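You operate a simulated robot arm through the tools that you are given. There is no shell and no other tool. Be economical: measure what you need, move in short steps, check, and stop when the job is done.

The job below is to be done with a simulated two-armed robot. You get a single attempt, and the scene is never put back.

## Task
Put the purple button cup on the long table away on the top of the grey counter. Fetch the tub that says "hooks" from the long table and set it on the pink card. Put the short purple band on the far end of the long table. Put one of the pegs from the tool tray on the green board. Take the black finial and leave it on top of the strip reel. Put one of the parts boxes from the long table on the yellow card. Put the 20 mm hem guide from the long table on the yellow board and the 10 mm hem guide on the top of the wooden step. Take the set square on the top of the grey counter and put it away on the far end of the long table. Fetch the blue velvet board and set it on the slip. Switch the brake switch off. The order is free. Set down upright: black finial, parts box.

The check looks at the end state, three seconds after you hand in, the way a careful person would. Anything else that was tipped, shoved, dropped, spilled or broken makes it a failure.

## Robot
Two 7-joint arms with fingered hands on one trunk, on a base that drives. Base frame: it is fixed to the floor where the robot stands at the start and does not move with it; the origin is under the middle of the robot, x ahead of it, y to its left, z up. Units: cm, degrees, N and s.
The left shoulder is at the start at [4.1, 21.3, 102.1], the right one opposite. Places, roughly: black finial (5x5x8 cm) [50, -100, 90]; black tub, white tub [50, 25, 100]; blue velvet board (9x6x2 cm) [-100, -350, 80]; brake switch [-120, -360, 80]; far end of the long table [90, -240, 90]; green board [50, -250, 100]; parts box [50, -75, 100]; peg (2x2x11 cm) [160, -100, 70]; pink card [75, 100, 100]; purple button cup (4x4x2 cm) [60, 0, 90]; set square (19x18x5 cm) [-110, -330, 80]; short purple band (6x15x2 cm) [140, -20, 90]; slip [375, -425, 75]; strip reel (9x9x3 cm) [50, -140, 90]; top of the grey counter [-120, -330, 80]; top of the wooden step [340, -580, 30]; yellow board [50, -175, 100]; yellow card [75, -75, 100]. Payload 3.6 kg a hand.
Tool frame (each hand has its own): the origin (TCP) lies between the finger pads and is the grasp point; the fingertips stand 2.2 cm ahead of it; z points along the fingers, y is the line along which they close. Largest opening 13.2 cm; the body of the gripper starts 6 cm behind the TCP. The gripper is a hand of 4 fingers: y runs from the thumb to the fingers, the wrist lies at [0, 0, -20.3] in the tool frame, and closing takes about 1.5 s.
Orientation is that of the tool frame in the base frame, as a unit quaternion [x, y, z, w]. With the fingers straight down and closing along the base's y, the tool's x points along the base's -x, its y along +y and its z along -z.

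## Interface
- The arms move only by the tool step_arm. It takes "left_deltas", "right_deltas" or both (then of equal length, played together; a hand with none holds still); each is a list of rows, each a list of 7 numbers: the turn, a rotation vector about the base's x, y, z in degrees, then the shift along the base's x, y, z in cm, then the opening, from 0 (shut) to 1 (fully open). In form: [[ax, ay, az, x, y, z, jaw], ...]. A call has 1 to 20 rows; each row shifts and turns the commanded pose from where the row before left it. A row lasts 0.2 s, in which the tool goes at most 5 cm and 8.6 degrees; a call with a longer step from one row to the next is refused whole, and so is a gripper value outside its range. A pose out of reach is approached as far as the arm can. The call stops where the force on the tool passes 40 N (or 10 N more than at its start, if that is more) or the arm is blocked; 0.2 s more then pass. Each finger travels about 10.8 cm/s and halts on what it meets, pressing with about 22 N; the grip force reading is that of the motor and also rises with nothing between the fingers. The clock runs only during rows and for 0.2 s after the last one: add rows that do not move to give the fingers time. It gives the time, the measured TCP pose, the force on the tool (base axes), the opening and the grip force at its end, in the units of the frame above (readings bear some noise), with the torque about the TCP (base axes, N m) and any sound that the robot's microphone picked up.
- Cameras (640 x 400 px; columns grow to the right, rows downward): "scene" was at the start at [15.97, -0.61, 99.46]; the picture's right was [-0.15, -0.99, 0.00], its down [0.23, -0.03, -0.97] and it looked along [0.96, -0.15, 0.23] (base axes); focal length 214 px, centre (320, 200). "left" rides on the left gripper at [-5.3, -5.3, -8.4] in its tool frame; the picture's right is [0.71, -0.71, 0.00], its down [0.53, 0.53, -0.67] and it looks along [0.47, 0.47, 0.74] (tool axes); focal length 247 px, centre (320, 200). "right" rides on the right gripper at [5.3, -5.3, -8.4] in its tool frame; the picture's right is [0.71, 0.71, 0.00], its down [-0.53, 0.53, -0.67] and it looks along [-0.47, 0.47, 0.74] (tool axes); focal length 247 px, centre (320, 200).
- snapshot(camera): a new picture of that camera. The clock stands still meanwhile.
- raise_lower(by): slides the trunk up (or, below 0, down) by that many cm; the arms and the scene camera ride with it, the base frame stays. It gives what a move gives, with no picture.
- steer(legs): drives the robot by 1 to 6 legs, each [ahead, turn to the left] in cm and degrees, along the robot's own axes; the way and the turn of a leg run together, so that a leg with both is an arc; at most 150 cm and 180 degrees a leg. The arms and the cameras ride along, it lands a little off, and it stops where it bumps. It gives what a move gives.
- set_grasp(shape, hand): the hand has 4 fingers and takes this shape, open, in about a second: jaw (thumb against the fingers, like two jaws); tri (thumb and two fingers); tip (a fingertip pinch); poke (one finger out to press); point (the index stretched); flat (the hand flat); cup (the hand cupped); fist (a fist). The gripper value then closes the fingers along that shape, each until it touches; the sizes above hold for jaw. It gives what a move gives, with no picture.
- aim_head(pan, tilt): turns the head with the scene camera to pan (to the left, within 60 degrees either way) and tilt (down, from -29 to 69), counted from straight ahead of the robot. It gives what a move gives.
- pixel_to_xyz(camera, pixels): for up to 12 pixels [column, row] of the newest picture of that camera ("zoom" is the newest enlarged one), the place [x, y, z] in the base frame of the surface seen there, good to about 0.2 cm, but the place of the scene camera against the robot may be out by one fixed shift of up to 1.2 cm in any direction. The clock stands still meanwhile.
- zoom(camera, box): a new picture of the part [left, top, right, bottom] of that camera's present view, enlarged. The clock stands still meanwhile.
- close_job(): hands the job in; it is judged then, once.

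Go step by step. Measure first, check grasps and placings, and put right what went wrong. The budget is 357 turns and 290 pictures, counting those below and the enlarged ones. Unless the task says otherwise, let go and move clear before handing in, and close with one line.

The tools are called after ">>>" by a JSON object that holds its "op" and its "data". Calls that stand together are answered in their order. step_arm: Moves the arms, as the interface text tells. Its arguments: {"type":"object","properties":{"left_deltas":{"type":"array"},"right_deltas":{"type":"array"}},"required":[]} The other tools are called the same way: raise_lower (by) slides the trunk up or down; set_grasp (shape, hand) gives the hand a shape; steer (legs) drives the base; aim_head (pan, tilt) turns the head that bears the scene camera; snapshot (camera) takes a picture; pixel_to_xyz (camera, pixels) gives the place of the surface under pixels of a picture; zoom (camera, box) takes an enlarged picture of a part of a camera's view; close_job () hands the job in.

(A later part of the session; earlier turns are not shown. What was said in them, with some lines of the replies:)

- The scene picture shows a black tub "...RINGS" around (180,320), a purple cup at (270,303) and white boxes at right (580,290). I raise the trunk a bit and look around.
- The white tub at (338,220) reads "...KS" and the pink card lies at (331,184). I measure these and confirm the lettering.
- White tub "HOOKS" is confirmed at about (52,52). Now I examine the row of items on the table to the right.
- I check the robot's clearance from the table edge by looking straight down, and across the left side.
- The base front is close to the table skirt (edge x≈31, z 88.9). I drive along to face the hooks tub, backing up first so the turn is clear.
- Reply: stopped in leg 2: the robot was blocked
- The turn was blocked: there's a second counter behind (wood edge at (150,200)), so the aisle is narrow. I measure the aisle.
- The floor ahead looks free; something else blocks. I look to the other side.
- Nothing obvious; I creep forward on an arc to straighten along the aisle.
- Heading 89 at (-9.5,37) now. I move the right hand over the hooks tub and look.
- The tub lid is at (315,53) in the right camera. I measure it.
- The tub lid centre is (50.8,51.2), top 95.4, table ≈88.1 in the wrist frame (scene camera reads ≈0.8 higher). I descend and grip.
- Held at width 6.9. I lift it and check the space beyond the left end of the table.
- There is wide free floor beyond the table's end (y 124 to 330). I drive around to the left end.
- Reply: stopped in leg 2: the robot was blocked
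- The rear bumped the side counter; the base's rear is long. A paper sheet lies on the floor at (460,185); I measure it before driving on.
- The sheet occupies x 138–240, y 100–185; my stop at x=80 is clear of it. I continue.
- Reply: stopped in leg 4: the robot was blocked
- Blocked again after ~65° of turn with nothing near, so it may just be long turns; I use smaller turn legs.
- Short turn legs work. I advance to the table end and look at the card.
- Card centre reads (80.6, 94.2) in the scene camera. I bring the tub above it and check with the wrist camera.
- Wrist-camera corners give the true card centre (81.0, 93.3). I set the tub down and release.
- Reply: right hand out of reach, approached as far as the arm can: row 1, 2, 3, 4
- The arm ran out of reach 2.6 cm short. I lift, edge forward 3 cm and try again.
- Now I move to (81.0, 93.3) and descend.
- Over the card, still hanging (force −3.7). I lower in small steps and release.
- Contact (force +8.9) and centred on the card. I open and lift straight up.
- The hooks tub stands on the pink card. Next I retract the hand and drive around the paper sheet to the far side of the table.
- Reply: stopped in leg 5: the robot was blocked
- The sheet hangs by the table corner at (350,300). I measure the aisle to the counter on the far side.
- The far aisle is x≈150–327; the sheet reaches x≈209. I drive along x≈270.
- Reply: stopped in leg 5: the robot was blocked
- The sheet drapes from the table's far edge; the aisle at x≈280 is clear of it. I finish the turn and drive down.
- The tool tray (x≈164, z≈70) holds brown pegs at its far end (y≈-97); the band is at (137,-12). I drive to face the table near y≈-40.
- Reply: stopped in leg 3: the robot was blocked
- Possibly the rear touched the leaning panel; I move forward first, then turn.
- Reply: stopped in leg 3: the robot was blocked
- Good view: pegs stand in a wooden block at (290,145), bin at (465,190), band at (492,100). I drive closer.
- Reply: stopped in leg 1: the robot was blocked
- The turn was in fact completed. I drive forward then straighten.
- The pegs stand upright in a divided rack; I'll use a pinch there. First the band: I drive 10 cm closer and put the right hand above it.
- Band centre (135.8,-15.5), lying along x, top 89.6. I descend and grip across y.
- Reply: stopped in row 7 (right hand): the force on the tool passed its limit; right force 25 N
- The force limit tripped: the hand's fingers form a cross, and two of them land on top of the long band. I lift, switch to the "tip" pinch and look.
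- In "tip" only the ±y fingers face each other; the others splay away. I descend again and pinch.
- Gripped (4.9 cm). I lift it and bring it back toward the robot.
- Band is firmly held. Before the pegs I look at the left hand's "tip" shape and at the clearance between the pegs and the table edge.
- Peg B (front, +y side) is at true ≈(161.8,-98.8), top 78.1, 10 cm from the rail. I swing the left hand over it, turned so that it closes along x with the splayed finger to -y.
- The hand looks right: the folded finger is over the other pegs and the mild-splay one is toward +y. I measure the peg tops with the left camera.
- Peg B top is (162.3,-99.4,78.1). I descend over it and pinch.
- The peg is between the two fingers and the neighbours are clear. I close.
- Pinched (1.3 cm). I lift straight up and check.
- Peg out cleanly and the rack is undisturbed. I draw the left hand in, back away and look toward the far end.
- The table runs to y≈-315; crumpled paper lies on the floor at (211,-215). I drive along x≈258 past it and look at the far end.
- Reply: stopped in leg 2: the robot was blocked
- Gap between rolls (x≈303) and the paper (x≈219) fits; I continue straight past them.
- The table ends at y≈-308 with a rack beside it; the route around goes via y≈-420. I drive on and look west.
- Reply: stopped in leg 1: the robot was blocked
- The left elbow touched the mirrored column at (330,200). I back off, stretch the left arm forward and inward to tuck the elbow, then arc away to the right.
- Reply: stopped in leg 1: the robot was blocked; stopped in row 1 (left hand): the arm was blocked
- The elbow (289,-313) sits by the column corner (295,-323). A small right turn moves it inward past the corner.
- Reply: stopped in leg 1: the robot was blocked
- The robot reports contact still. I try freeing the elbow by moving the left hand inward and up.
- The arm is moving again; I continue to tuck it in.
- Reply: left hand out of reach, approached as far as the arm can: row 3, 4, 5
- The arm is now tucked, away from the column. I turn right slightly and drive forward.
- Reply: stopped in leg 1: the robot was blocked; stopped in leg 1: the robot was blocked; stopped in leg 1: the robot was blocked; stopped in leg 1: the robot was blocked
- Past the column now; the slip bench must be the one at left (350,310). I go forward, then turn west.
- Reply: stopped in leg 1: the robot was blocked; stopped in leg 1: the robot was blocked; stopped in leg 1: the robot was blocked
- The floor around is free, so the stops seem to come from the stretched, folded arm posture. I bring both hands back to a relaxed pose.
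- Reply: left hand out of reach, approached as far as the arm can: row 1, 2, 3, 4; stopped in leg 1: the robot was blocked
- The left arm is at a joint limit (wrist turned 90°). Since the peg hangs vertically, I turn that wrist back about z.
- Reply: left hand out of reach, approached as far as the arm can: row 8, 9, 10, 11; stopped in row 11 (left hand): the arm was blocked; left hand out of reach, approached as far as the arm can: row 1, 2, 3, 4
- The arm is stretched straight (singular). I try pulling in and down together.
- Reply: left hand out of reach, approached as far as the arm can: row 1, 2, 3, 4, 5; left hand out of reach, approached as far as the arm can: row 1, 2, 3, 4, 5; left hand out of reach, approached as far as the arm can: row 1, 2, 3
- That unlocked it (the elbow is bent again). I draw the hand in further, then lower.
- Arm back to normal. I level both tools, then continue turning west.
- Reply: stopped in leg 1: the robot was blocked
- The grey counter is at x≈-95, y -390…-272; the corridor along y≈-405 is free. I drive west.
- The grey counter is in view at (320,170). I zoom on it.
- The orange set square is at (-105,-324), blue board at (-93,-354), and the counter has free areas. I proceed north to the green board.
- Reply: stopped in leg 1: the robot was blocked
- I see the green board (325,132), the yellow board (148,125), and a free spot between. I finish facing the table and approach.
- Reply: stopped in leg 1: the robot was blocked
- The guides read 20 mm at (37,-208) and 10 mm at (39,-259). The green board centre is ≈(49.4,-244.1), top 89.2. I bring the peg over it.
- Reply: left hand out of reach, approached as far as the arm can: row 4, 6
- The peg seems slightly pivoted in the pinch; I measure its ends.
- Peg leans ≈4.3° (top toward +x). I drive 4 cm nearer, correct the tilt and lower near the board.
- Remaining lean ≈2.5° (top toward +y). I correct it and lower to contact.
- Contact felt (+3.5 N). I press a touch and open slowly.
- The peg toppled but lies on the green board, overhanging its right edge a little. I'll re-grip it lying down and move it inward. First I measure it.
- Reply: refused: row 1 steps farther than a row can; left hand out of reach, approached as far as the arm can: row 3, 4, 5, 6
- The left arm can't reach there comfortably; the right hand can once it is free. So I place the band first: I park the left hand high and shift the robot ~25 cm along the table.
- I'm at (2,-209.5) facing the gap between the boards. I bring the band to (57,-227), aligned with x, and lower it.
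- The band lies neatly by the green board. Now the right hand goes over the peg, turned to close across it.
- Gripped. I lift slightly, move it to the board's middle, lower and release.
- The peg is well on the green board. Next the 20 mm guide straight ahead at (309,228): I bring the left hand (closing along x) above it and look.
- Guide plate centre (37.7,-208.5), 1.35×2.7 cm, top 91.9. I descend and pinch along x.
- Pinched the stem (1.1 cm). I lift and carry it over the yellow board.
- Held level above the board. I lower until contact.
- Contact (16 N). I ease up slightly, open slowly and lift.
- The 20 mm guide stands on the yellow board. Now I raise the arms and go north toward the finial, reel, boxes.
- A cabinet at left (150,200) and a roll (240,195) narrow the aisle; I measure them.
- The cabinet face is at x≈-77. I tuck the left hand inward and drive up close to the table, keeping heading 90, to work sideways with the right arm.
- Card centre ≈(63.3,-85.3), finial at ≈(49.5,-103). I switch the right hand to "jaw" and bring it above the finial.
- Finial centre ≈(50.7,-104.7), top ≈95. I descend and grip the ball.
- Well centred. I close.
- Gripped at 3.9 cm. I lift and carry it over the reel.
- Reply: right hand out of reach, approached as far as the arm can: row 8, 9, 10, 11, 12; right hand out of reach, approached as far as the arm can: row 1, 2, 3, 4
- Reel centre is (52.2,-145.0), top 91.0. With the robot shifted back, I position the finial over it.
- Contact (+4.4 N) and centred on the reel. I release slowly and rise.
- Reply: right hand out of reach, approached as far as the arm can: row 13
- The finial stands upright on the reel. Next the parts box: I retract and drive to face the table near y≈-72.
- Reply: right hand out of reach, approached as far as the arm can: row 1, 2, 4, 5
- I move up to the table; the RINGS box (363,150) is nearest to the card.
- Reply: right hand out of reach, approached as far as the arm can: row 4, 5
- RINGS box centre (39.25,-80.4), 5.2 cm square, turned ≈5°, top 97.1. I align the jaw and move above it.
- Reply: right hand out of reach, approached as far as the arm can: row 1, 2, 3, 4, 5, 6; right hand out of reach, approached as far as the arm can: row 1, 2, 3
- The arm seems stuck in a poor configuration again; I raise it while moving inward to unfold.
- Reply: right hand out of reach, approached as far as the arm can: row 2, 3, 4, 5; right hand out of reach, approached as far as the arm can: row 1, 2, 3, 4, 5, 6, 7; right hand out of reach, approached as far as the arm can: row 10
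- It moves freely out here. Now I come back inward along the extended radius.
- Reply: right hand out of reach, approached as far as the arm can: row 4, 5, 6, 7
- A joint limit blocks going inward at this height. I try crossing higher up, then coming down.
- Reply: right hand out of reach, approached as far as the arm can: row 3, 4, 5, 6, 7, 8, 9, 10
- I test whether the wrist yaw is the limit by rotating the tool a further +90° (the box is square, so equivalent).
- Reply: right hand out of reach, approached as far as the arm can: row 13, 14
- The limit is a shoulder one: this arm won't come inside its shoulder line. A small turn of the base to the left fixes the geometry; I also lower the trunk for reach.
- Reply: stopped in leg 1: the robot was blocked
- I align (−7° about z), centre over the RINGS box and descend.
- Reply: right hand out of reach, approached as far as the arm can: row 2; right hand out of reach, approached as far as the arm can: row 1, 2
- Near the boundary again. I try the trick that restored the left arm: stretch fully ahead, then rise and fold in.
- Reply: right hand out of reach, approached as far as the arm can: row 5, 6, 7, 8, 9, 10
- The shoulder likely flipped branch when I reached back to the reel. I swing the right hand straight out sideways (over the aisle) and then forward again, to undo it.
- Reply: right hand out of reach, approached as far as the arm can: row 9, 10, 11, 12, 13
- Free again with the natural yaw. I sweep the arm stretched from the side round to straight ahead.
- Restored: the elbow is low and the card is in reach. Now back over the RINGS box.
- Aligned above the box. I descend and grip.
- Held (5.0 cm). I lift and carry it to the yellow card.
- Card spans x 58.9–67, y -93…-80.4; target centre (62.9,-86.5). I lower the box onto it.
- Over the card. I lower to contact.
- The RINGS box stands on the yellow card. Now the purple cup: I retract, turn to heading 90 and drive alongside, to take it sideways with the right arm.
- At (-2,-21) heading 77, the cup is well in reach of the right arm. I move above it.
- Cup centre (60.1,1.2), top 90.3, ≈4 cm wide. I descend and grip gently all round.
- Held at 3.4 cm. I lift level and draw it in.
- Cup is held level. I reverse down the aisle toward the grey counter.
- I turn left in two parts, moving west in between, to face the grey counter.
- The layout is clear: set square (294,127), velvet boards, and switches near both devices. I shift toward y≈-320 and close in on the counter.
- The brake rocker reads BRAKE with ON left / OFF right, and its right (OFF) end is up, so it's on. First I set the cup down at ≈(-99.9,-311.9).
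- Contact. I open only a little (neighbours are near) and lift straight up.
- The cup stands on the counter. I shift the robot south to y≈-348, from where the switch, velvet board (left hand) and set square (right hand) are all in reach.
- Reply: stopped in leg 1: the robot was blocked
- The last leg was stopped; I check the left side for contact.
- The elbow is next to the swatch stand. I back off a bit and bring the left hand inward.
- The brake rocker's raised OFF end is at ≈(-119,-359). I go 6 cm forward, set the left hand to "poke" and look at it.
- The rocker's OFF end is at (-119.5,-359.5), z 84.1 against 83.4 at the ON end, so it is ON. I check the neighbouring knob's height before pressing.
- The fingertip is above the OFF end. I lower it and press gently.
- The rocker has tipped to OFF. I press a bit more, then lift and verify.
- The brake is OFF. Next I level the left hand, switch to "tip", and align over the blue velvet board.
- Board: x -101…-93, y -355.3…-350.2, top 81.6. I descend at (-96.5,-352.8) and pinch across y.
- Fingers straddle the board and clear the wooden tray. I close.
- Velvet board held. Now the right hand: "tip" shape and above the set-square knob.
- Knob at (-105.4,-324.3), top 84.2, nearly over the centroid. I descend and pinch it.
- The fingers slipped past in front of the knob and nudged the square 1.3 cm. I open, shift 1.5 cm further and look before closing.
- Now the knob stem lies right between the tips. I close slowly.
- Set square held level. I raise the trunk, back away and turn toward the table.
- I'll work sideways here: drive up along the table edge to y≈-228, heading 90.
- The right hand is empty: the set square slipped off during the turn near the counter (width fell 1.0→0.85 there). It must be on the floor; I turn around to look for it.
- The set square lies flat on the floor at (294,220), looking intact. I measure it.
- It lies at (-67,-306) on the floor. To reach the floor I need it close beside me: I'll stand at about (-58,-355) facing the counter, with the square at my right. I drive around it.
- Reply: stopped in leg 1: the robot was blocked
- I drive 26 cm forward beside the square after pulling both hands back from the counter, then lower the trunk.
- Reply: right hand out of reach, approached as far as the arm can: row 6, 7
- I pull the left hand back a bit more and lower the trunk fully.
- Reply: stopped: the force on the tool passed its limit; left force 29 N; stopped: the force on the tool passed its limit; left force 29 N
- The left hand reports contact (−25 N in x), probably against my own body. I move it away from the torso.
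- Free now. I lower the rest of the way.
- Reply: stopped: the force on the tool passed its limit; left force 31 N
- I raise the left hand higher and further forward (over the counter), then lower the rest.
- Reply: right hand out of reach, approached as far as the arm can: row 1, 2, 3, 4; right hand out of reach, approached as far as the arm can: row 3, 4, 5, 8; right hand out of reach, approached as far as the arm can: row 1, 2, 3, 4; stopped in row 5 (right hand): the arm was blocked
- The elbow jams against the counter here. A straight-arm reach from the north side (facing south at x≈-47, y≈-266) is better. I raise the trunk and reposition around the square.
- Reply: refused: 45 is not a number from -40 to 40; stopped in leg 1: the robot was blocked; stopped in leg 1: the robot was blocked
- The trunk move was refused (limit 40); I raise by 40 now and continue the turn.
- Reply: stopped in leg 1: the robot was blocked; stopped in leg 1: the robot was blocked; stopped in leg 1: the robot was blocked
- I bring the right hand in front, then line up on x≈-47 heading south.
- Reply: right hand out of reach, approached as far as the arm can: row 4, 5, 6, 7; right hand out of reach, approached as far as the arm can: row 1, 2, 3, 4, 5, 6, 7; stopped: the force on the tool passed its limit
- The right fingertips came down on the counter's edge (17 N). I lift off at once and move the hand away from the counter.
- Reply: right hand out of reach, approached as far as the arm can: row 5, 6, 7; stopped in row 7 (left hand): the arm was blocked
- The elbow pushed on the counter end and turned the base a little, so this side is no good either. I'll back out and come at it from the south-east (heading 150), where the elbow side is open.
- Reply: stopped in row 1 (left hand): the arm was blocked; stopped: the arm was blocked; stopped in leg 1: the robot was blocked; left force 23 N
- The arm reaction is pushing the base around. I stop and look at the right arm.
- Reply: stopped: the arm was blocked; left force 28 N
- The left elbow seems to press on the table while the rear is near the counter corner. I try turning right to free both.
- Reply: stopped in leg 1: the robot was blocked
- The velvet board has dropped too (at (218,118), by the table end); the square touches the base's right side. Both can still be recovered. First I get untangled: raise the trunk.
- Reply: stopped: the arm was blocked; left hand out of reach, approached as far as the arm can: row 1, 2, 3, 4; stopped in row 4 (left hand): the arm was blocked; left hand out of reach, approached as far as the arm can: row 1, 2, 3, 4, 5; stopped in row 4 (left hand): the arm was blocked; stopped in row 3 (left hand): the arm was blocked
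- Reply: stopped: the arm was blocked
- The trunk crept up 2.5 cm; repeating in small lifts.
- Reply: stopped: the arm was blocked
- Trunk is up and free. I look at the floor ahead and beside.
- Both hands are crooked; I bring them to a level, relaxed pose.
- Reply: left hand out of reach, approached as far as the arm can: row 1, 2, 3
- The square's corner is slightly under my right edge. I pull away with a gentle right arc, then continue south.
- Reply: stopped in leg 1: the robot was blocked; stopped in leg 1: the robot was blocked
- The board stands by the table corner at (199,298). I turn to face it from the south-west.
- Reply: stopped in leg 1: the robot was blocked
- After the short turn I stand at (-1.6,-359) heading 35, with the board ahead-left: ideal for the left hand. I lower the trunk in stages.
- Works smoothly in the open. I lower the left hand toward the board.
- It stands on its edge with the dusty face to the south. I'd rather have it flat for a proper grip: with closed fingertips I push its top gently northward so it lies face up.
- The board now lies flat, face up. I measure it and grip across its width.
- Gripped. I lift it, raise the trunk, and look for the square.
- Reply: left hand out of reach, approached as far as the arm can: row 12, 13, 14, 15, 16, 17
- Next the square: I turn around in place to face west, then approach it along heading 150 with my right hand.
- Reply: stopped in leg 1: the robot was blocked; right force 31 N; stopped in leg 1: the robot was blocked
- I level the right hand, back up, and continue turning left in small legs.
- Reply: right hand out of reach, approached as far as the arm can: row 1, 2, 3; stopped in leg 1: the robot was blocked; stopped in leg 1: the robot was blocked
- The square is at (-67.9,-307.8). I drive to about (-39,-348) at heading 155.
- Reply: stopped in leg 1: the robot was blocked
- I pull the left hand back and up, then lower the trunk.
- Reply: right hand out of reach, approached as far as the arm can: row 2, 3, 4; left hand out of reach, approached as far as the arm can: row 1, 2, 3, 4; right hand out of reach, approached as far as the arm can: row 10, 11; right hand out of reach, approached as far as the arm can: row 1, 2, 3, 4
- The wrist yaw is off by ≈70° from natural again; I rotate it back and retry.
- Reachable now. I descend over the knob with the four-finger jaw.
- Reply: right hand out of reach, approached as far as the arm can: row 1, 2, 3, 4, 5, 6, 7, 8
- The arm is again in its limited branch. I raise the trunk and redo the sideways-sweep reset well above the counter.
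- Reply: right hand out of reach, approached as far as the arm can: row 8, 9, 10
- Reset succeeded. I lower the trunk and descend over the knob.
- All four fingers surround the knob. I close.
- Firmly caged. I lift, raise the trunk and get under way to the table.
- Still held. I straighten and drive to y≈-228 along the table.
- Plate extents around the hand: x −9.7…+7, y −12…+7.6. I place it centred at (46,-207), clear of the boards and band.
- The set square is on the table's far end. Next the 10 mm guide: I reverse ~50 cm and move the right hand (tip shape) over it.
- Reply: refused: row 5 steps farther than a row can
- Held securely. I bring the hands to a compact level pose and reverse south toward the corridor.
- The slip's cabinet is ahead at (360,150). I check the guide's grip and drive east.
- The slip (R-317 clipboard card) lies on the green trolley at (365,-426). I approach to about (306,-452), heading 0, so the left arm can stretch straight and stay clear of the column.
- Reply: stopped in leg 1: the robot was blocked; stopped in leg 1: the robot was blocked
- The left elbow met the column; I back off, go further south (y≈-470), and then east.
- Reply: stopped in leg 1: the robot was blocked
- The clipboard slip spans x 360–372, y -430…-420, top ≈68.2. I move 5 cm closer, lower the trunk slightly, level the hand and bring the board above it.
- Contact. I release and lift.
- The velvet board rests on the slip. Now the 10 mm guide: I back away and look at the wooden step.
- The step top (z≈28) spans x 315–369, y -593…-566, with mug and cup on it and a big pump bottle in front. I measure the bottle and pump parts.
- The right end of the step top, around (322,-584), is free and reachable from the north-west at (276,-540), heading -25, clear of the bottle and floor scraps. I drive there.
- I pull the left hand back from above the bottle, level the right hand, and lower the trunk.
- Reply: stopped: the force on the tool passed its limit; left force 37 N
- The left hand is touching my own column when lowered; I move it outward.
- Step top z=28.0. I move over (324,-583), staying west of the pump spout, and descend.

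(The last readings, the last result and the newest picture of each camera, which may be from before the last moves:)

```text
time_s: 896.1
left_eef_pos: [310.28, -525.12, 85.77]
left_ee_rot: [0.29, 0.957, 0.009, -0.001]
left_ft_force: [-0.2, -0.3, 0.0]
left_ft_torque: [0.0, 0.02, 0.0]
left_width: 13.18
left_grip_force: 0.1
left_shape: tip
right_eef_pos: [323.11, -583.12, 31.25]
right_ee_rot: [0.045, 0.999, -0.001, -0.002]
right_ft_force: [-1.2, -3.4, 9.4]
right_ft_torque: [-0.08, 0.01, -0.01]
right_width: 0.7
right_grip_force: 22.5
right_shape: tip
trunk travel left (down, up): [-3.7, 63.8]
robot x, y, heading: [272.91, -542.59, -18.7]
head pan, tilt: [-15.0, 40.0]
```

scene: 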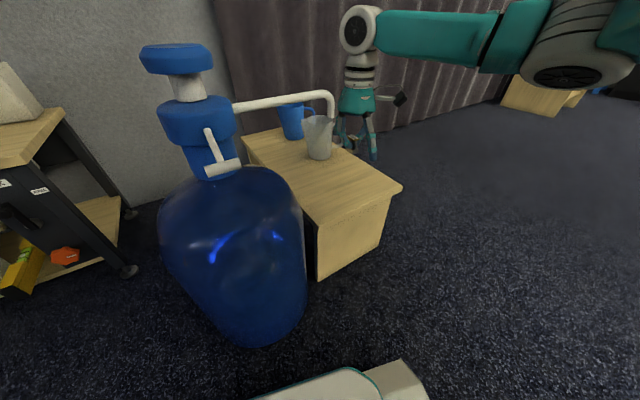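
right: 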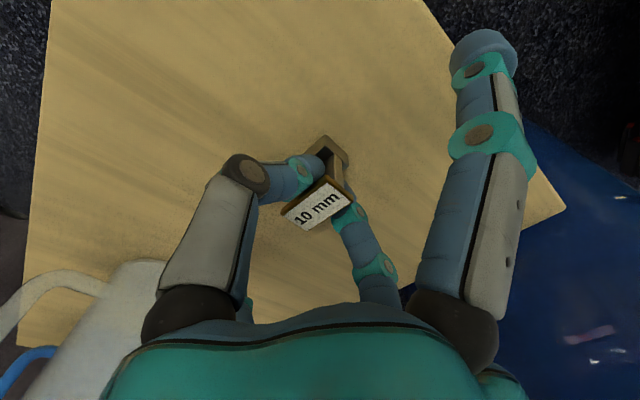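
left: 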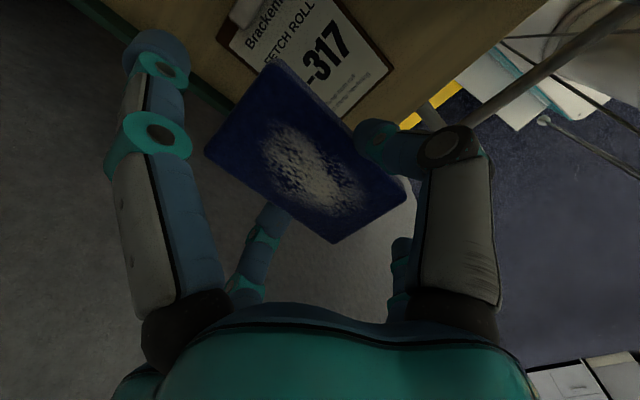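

Contact (9 N). I release slowly and lift.

>>> {"op": "step_arm", "data": {"right_deltas": [[0, 0, 0, 0, 0, 0.05, 0.08], [0, 0, 0, 0, 0, 0, 0.12], [0, 0, 0, 0, 0, 0, 0.18], [0, 0, 0, 0, 0, 0, 0.25], [0, 0, 0, 0, 0, 0, 0.35], [0, 0, 0, 0, 0, 2, 0.35], [0, 0, 0, 0, 0, 4, 0.4], [0, 0, 0, 0, 0, 4, 0.5], [0, 0, 0, -2, 0, 4, 0.5], [0, 0, 0, -3, 0, 4, 0.5], [0, 0, 0, -3, 0, 4, 0.5]]}}

>>> {"op": "snapshot", "data": {"camera": "right"}}

```text
time_s: 898.5
left_eef_pos: [310.45, -524.98, 85.76]
left_ee_rot: [0.29, 0.957, 0.008, -0.001]
left_ft_force: [0.6, 0.8, -0.3]
left_ft_torque: [-0.01, 0.03, -0.01]
left_width: 13.21
left_grip_force: 0.0
left_shape: tip
right_eef_pos: [315.09, -582.91, 53.42]
right_ee_rot: [0.044, 0.999, -0.001, -0.004]
right_ft_force: [-0.1, 0.2, 0.7]
right_ft_torque: [0.03, -0.01, -0.01]
right_width: 6.59
right_grip_force: 0.1
right_shape: tip
trunk travel left (down, up): [-3.7, 63.8]
robot x, y, heading: [273.16, -542.44, -18.5]
head pan, tilt: [-15.0, 40.0]
```

```text
33 pictures are left
```

right: 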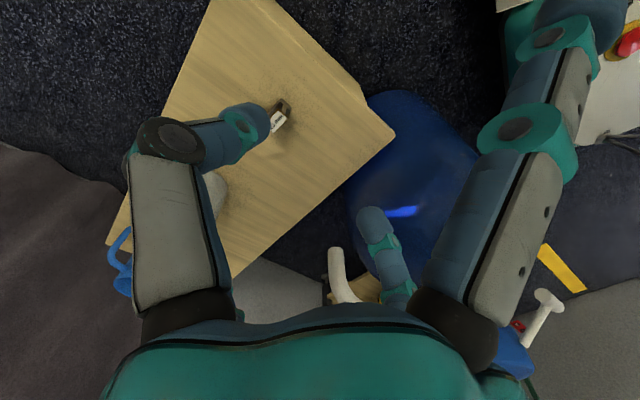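

The 10 mm guide stands on the step. I retreat clear: raise the hand and trunk, back away, and take a final look.

>>> {"op": "step_arm", "data": {"right_deltas": [[0, 0, 0, -3, 1, 3, 0.5], [0, 0, 0, -3, 1, 3, 0.5], [0, 0, 0, -3, 1, 3, 0.5], [0, 0, 0, -2, 1, 3, 0.5]]}}

>>> {"op": "raise_lower", "data": {"by": 30}}

>>> {"op": "steer", "data": {"legs": [[-25, 0]]}}

>>> {"op": "aim_head", "data": {"pan": -10, "tilt": 30}}

>>> {"op": "zoom", "data": {"camera": "scene", "box": [140, 100, 400, 300]}}

```text
time_s: 899.5
left_eef_pos: [310.36, -525.01, 85.76]
left_ee_rot: [0.29, 0.957, 0.008, -0.001]
left_ft_force: [0.0, -0.5, -0.2]
left_ft_torque: [0.01, 0.02, -0.03]
left_width: 13.19
left_grip_force: 0.0
left_shape: tip
right_eef_pos: [303.88, -578.89, 64.99]
right_ee_rot: [0.045, 0.999, -0.001, -0.003]
right_ft_force: [-1.0, -0.5, -0.2]
right_ft_torque: [0.02, 0.02, -0.01]
right_width: 6.56
right_grip_force: 0.0
right_shape: tip
trunk travel left (down, up): [-3.7, 63.8]
robot x, y, heading: [273.15, -542.33, -18.8]
head pan, tilt: [-15.0, 40.0]
```

```text
time_s: 902.5
left_eef_pos: [310.74, -525.19, 115.79]
left_ee_rot: [0.29, 0.957, 0.008, -0.001]
left_ft_force: [0.2, 0.6, -0.7]
left_ft_torque: [-0.02, 0.01, 0.01]
left_width: 13.2
left_grip_force: 0.1
left_shape: tip
right_eef_pos: [304.03, -579.16, 95.27]
right_ee_rot: [0.045, 0.999, 0.0, -0.004]
right_ft_force: [-0.3, -0.7, -0.2]
right_ft_torque: [0.0, 0.01, -0.02]
right_width: 6.56
right_grip_force: 0.1
right_shape: tip
trunk travel left (down, up): [-33.7, 33.8]
robot x, y, heading: [273.12, -542.29, -18.5]
head pan, tilt: [-15.0, 40.0]
```

```text
time_s: 904.3
left_eef_pos: [286.42, -516.88, 115.92]
left_ee_rot: [0.288, 0.958, 0.008, 0.0]
left_ft_force: [-0.7, -0.1, 0.2]
left_ft_torque: [0.01, -0.01, 0.02]
left_width: 13.2
left_grip_force: 0.1
left_shape: tip
right_eef_pos: [280.08, -570.76, 95.37]
right_ee_rot: [0.043, 0.999, -0.001, -0.003]
right_ft_force: [-0.1, 0.6, 0.0]
right_ft_torque: [-0.01, -0.04, -0.02]
right_width: 6.57
right_grip_force: 0.2
right_shape: tip
trunk travel left (down, up): [-33.7, 33.8]
robot x, y, heading: [249.32, -534.43, -18.2]
head pan, tilt: [-15.0, 40.0]
```

```text
time_s: 905.0
left_eef_pos: [286.71, -516.87, 115.85]
left_ee_rot: [0.289, 0.957, 0.009, -0.001]
left_ft_force: [0.0, -0.7, -0.5]
left_ft_torque: [-0.04, 0.02, -0.01]
left_width: 13.19
left_grip_force: 0.0
left_shape: tip
right_eef_pos: [280.2, -570.96, 95.29]
right_ee_rot: [0.044, 0.999, -0.001, -0.002]
right_ft_force: [-0.3, 0.8, -0.3]
right_ft_torque: [-0.01, 0.01, -0.01]
right_width: 6.56
right_grip_force: 0.1
right_shape: tip
trunk travel left (down, up): [-33.7, 33.8]
robot x, y, heading: [248.91, -534.57, -18.4]
head pan, tilt: [-10.0, 30.0]
```

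```text
2.00 times, centred on (270, 200) of scene
```

zoom: 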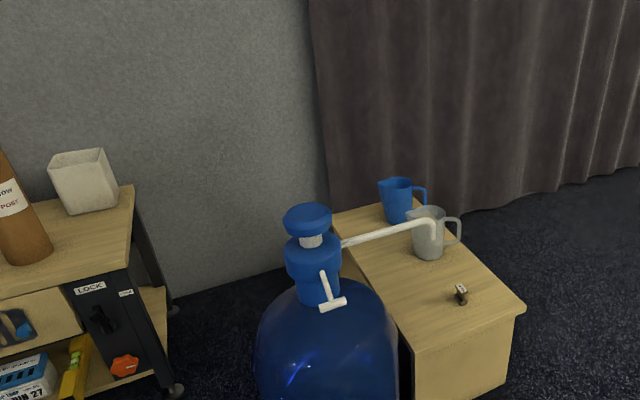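

The guide stands well. For safety I drive back west for a final check of the counter and the table's far end.

>>> {"op": "steer", "data": {"legs": [[-30, 0]]}}

>>> {"op": "steer", "data": {"legs": [[0, 45]]}}

>>> {"op": "steer", "data": {"legs": [[0, 45]]}}

>>> {"op": "steer", "data": {"legs": [[80, 0]]}}

>>> {"op": "steer", "data": {"legs": [[0, 45]]}}

>>> {"op": "steer", "data": {"legs": [[0, 45]]}}

>>> {"op": "raise_lower", "data": {"by": 33}}

>>> {"op": "aim_head", "data": {"pan": -15, "tilt": 15}}

>>> {"op": "snapshot", "data": {"camera": "scene"}}

```text
time_s: 907.0
left_eef_pos: [258.13, -507.29, 115.9]
left_ee_rot: [0.288, 0.958, 0.009, 0.0]
left_ft_force: [-1.1, 0.5, 0.7]
left_ft_torque: [0.0, -0.03, -0.03]
left_width: 13.19
left_grip_force: 0.0
left_shape: tip
right_eef_pos: [251.76, -561.33, 95.23]
right_ee_rot: [0.043, 0.999, -0.001, -0.003]
right_ft_force: [-1.1, -0.3, -0.1]
right_ft_torque: [-0.01, -0.02, 0.0]
right_width: 6.56
right_grip_force: 0.0
right_shape: tip
trunk travel left (down, up): [-33.7, 33.8]
robot x, y, heading: [220.3, -525.03, -18.3]
head pan, tilt: [-10.0, 30.0]
```

```text
time_s: 909.5
left_eef_pos: [235.75, -486.66, 116.04]
left_ee_rot: [-0.087, 0.996, 0.007, -0.002]
left_ft_force: [-0.6, 0.2, 0.2]
left_ft_torque: [0.03, 0.03, -0.01]
left_width: 13.2
left_grip_force: 0.2
left_shape: tip
right_eef_pos: [268.0, -530.13, 95.47]
right_ee_rot: [-0.329, 0.944, -0.002, -0.002]
right_ft_force: [-0.2, -0.2, -0.2]
right_ft_torque: [0.01, -0.02, 0.02]
right_width: 6.58
right_grip_force: 0.0
right_shape: tip
trunk travel left (down, up): [-33.7, 33.8]
robot x, y, heading: [222.14, -528.08, 25.3]
head pan, tilt: [-10.0, 30.0]
stopped in leg 1: the robot was blocked; the commanded pose is now the measured one
```

```text
time_s: 911.9
left_eef_pos: [203.84, -488.12, 116.16]
left_ee_rot: [-0.447, 0.894, 0.006, -0.004]
left_ft_force: [0.3, 0.5, -0.6]
left_ft_torque: [0.01, -0.02, 0.0]
left_width: 13.18
left_grip_force: 0.1
left_shape: tip
right_eef_pos: [257.36, -497.56, 95.39]
right_ee_rot: [-0.654, 0.757, -0.003, -0.002]
right_ft_force: [0.4, 0.8, 0.1]
right_ft_torque: [0.0, 0.0, -0.01]
right_width: 6.59
right_grip_force: 0.1
right_shape: tip
trunk travel left (down, up): [-33.7, 33.8]
robot x, y, heading: [225.47, -528.81, 69.1]
head pan, tilt: [-10.0, 30.0]
stopped in leg 1: the robot was blocked; the commanded pose is now the measured one
```

```text
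time_s: 916.2
left_eef_pos: [232.78, -412.03, 116.08]
left_ee_rot: [-0.448, 0.894, 0.005, -0.006]
left_ft_force: [-0.2, 0.8, -0.5]
left_ft_torque: [0.01, 0.01, -0.01]
left_width: 13.18
left_grip_force: 0.0
left_shape: tip
right_eef_pos: [286.32, -421.3, 95.43]
right_ee_rot: [-0.655, 0.755, -0.004, -0.002]
right_ft_force: [0.3, 0.2, 0.6]
right_ft_torque: [-0.02, 0.03, 0.02]
right_width: 6.6
right_grip_force: 0.0
right_shape: tip
trunk travel left (down, up): [-33.7, 33.8]
robot x, y, heading: [254.26, -452.94, 69.3]
head pan, tilt: [-10.0, 30.0]
```

```text
time_s: 918.4
left_eef_pos: [211.63, -434.58, 116.42]
left_ee_rot: [0.72, -0.694, -0.005, 0.003]
left_ft_force: [0.8, -0.7, 0.3]
left_ft_torque: [-0.02, 0.02, -0.02]
left_width: 13.2
left_grip_force: 0.1
left_shape: tip
right_eef_pos: [259.21, -408.44, 95.65]
right_ee_rot: [0.87, -0.494, 0.003, 0.001]
right_ft_force: [0.0, -0.4, 0.1]
right_ft_torque: [-0.01, -0.01, 0.01]
right_width: 6.62
right_grip_force: 0.0
right_shape: tip
trunk travel left (down, up): [-33.7, 33.8]
robot x, y, heading: [256.09, -452.56, 107.8]
head pan, tilt: [-10.0, 30.0]
stopped in leg 1: the robot was blocked; the commanded pose is now the measured one
```

```text
time_s: 920.6
left_eef_pos: [210.5, -467.48, 116.44]
left_ee_rot: [0.915, -0.404, -0.005, 0.006]
left_ft_force: [-0.3, -2.0, 0.2]
left_ft_torque: [0.03, -0.01, 0.02]
left_width: 13.2
left_grip_force: 0.0
left_shape: tip
right_eef_pos: [230.12, -416.79, 95.8]
right_ee_rot: [0.986, -0.165, 0.004, -0.001]
right_ft_force: [0.0, 0.3, -0.2]
right_ft_torque: [0.03, 0.0, 0.02]
right_width: 6.58
right_grip_force: 0.0
right_shape: tip
trunk travel left (down, up): [-33.7, 33.8]
robot x, y, heading: [257.69, -450.3, 148.5]
head pan, tilt: [-10.0, 30.0]
stopped in leg 1: the robot was blocked; the commanded pose is now the measured one
```

```text
time_s: 923.8
left_eef_pos: [210.44, -467.45, 149.39]
left_ee_rot: [0.914, -0.405, -0.002, 0.005]
left_ft_force: [-0.2, -0.2, 0.3]
left_ft_torque: [0.0, 0.01, -0.02]
left_width: 13.2
left_grip_force: 0.1
left_shape: tip
right_eef_pos: [229.98, -416.81, 128.72]
right_ee_rot: [0.986, -0.166, 0.003, -0.001]
right_ft_force: [-0.3, -0.9, -0.2]
right_ft_torque: [0.02, -0.02, -0.01]
right_width: 6.61
right_grip_force: 0.0
right_shape: tip
trunk travel left (down, up): [-66.7, 0.8]
robot x, y, heading: [258.15, -450.04, 148.5]
head pan, tilt: [-10.0, 30.0]
```

```text
time_s: 924.6
left_eef_pos: [210.36, -467.39, 149.52]
left_ee_rot: [0.914, -0.405, -0.003, 0.006]
left_ft_force: [0.8, 0.2, 0.0]
left_ft_torque: [0.0, -0.02, 0.03]
left_width: 13.17
left_grip_force: 0.0
left_shape: tip
right_eef_pos: [229.94, -416.81, 128.7]
right_ee_rot: [0.986, -0.166, 0.003, -0.001]
right_ft_force: [0.8, -0.2, -0.1]
right_ft_torque: [-0.02, 0.01, 0.04]
right_width: 6.58
right_grip_force: 0.1
right_shape: tip
trunk travel left (down, up): [-66.7, 0.8]
robot x, y, heading: [257.54, -450.22, 148.4]
head pan, tilt: [-15.0, 15.0]
```

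```text
31 pictures are left
```

scene: 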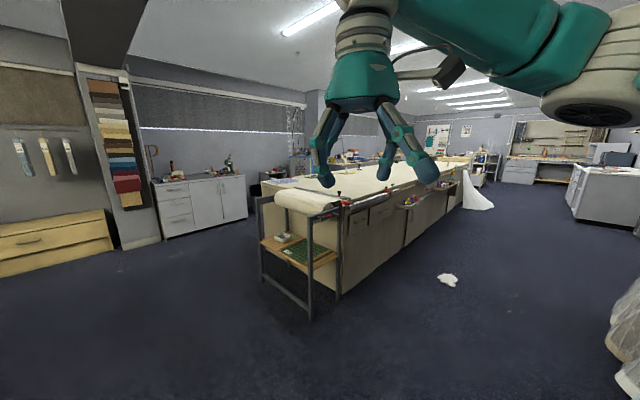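

>>> {"op": "zoom", "data": {"camera": "scene", "box": [130, 140, 270, 230]}}

>>> {"op": "zoom", "data": {"camera": "scene", "box": [250, 140, 480, 220]}}

```text
4.44 times, centred on (200, 185) of scene
```

zoom: 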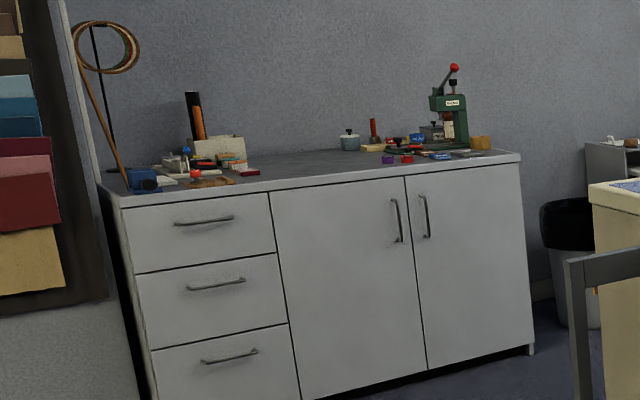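

```text
2.78 times, centred on (365, 180) of scene
```

zoom: 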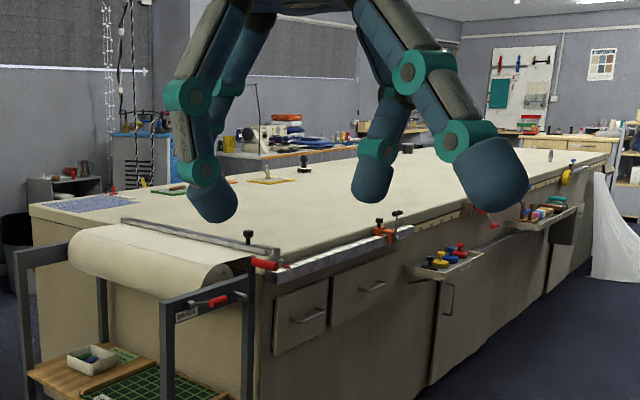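

The counter items and bin stand as before with the purple cup in place, and the table's far end looks in order, with the finial upright on the reel. All hands are empty and clear, so I hand in.

>>> {"op": "close_job", "data": {}}

```text
The job is handed in.
```

The job is handed in: all eleven items are where the task asked, but the set square and the blue velvet board each fell to the floor once on the way. I picked both up and they look undamaged.
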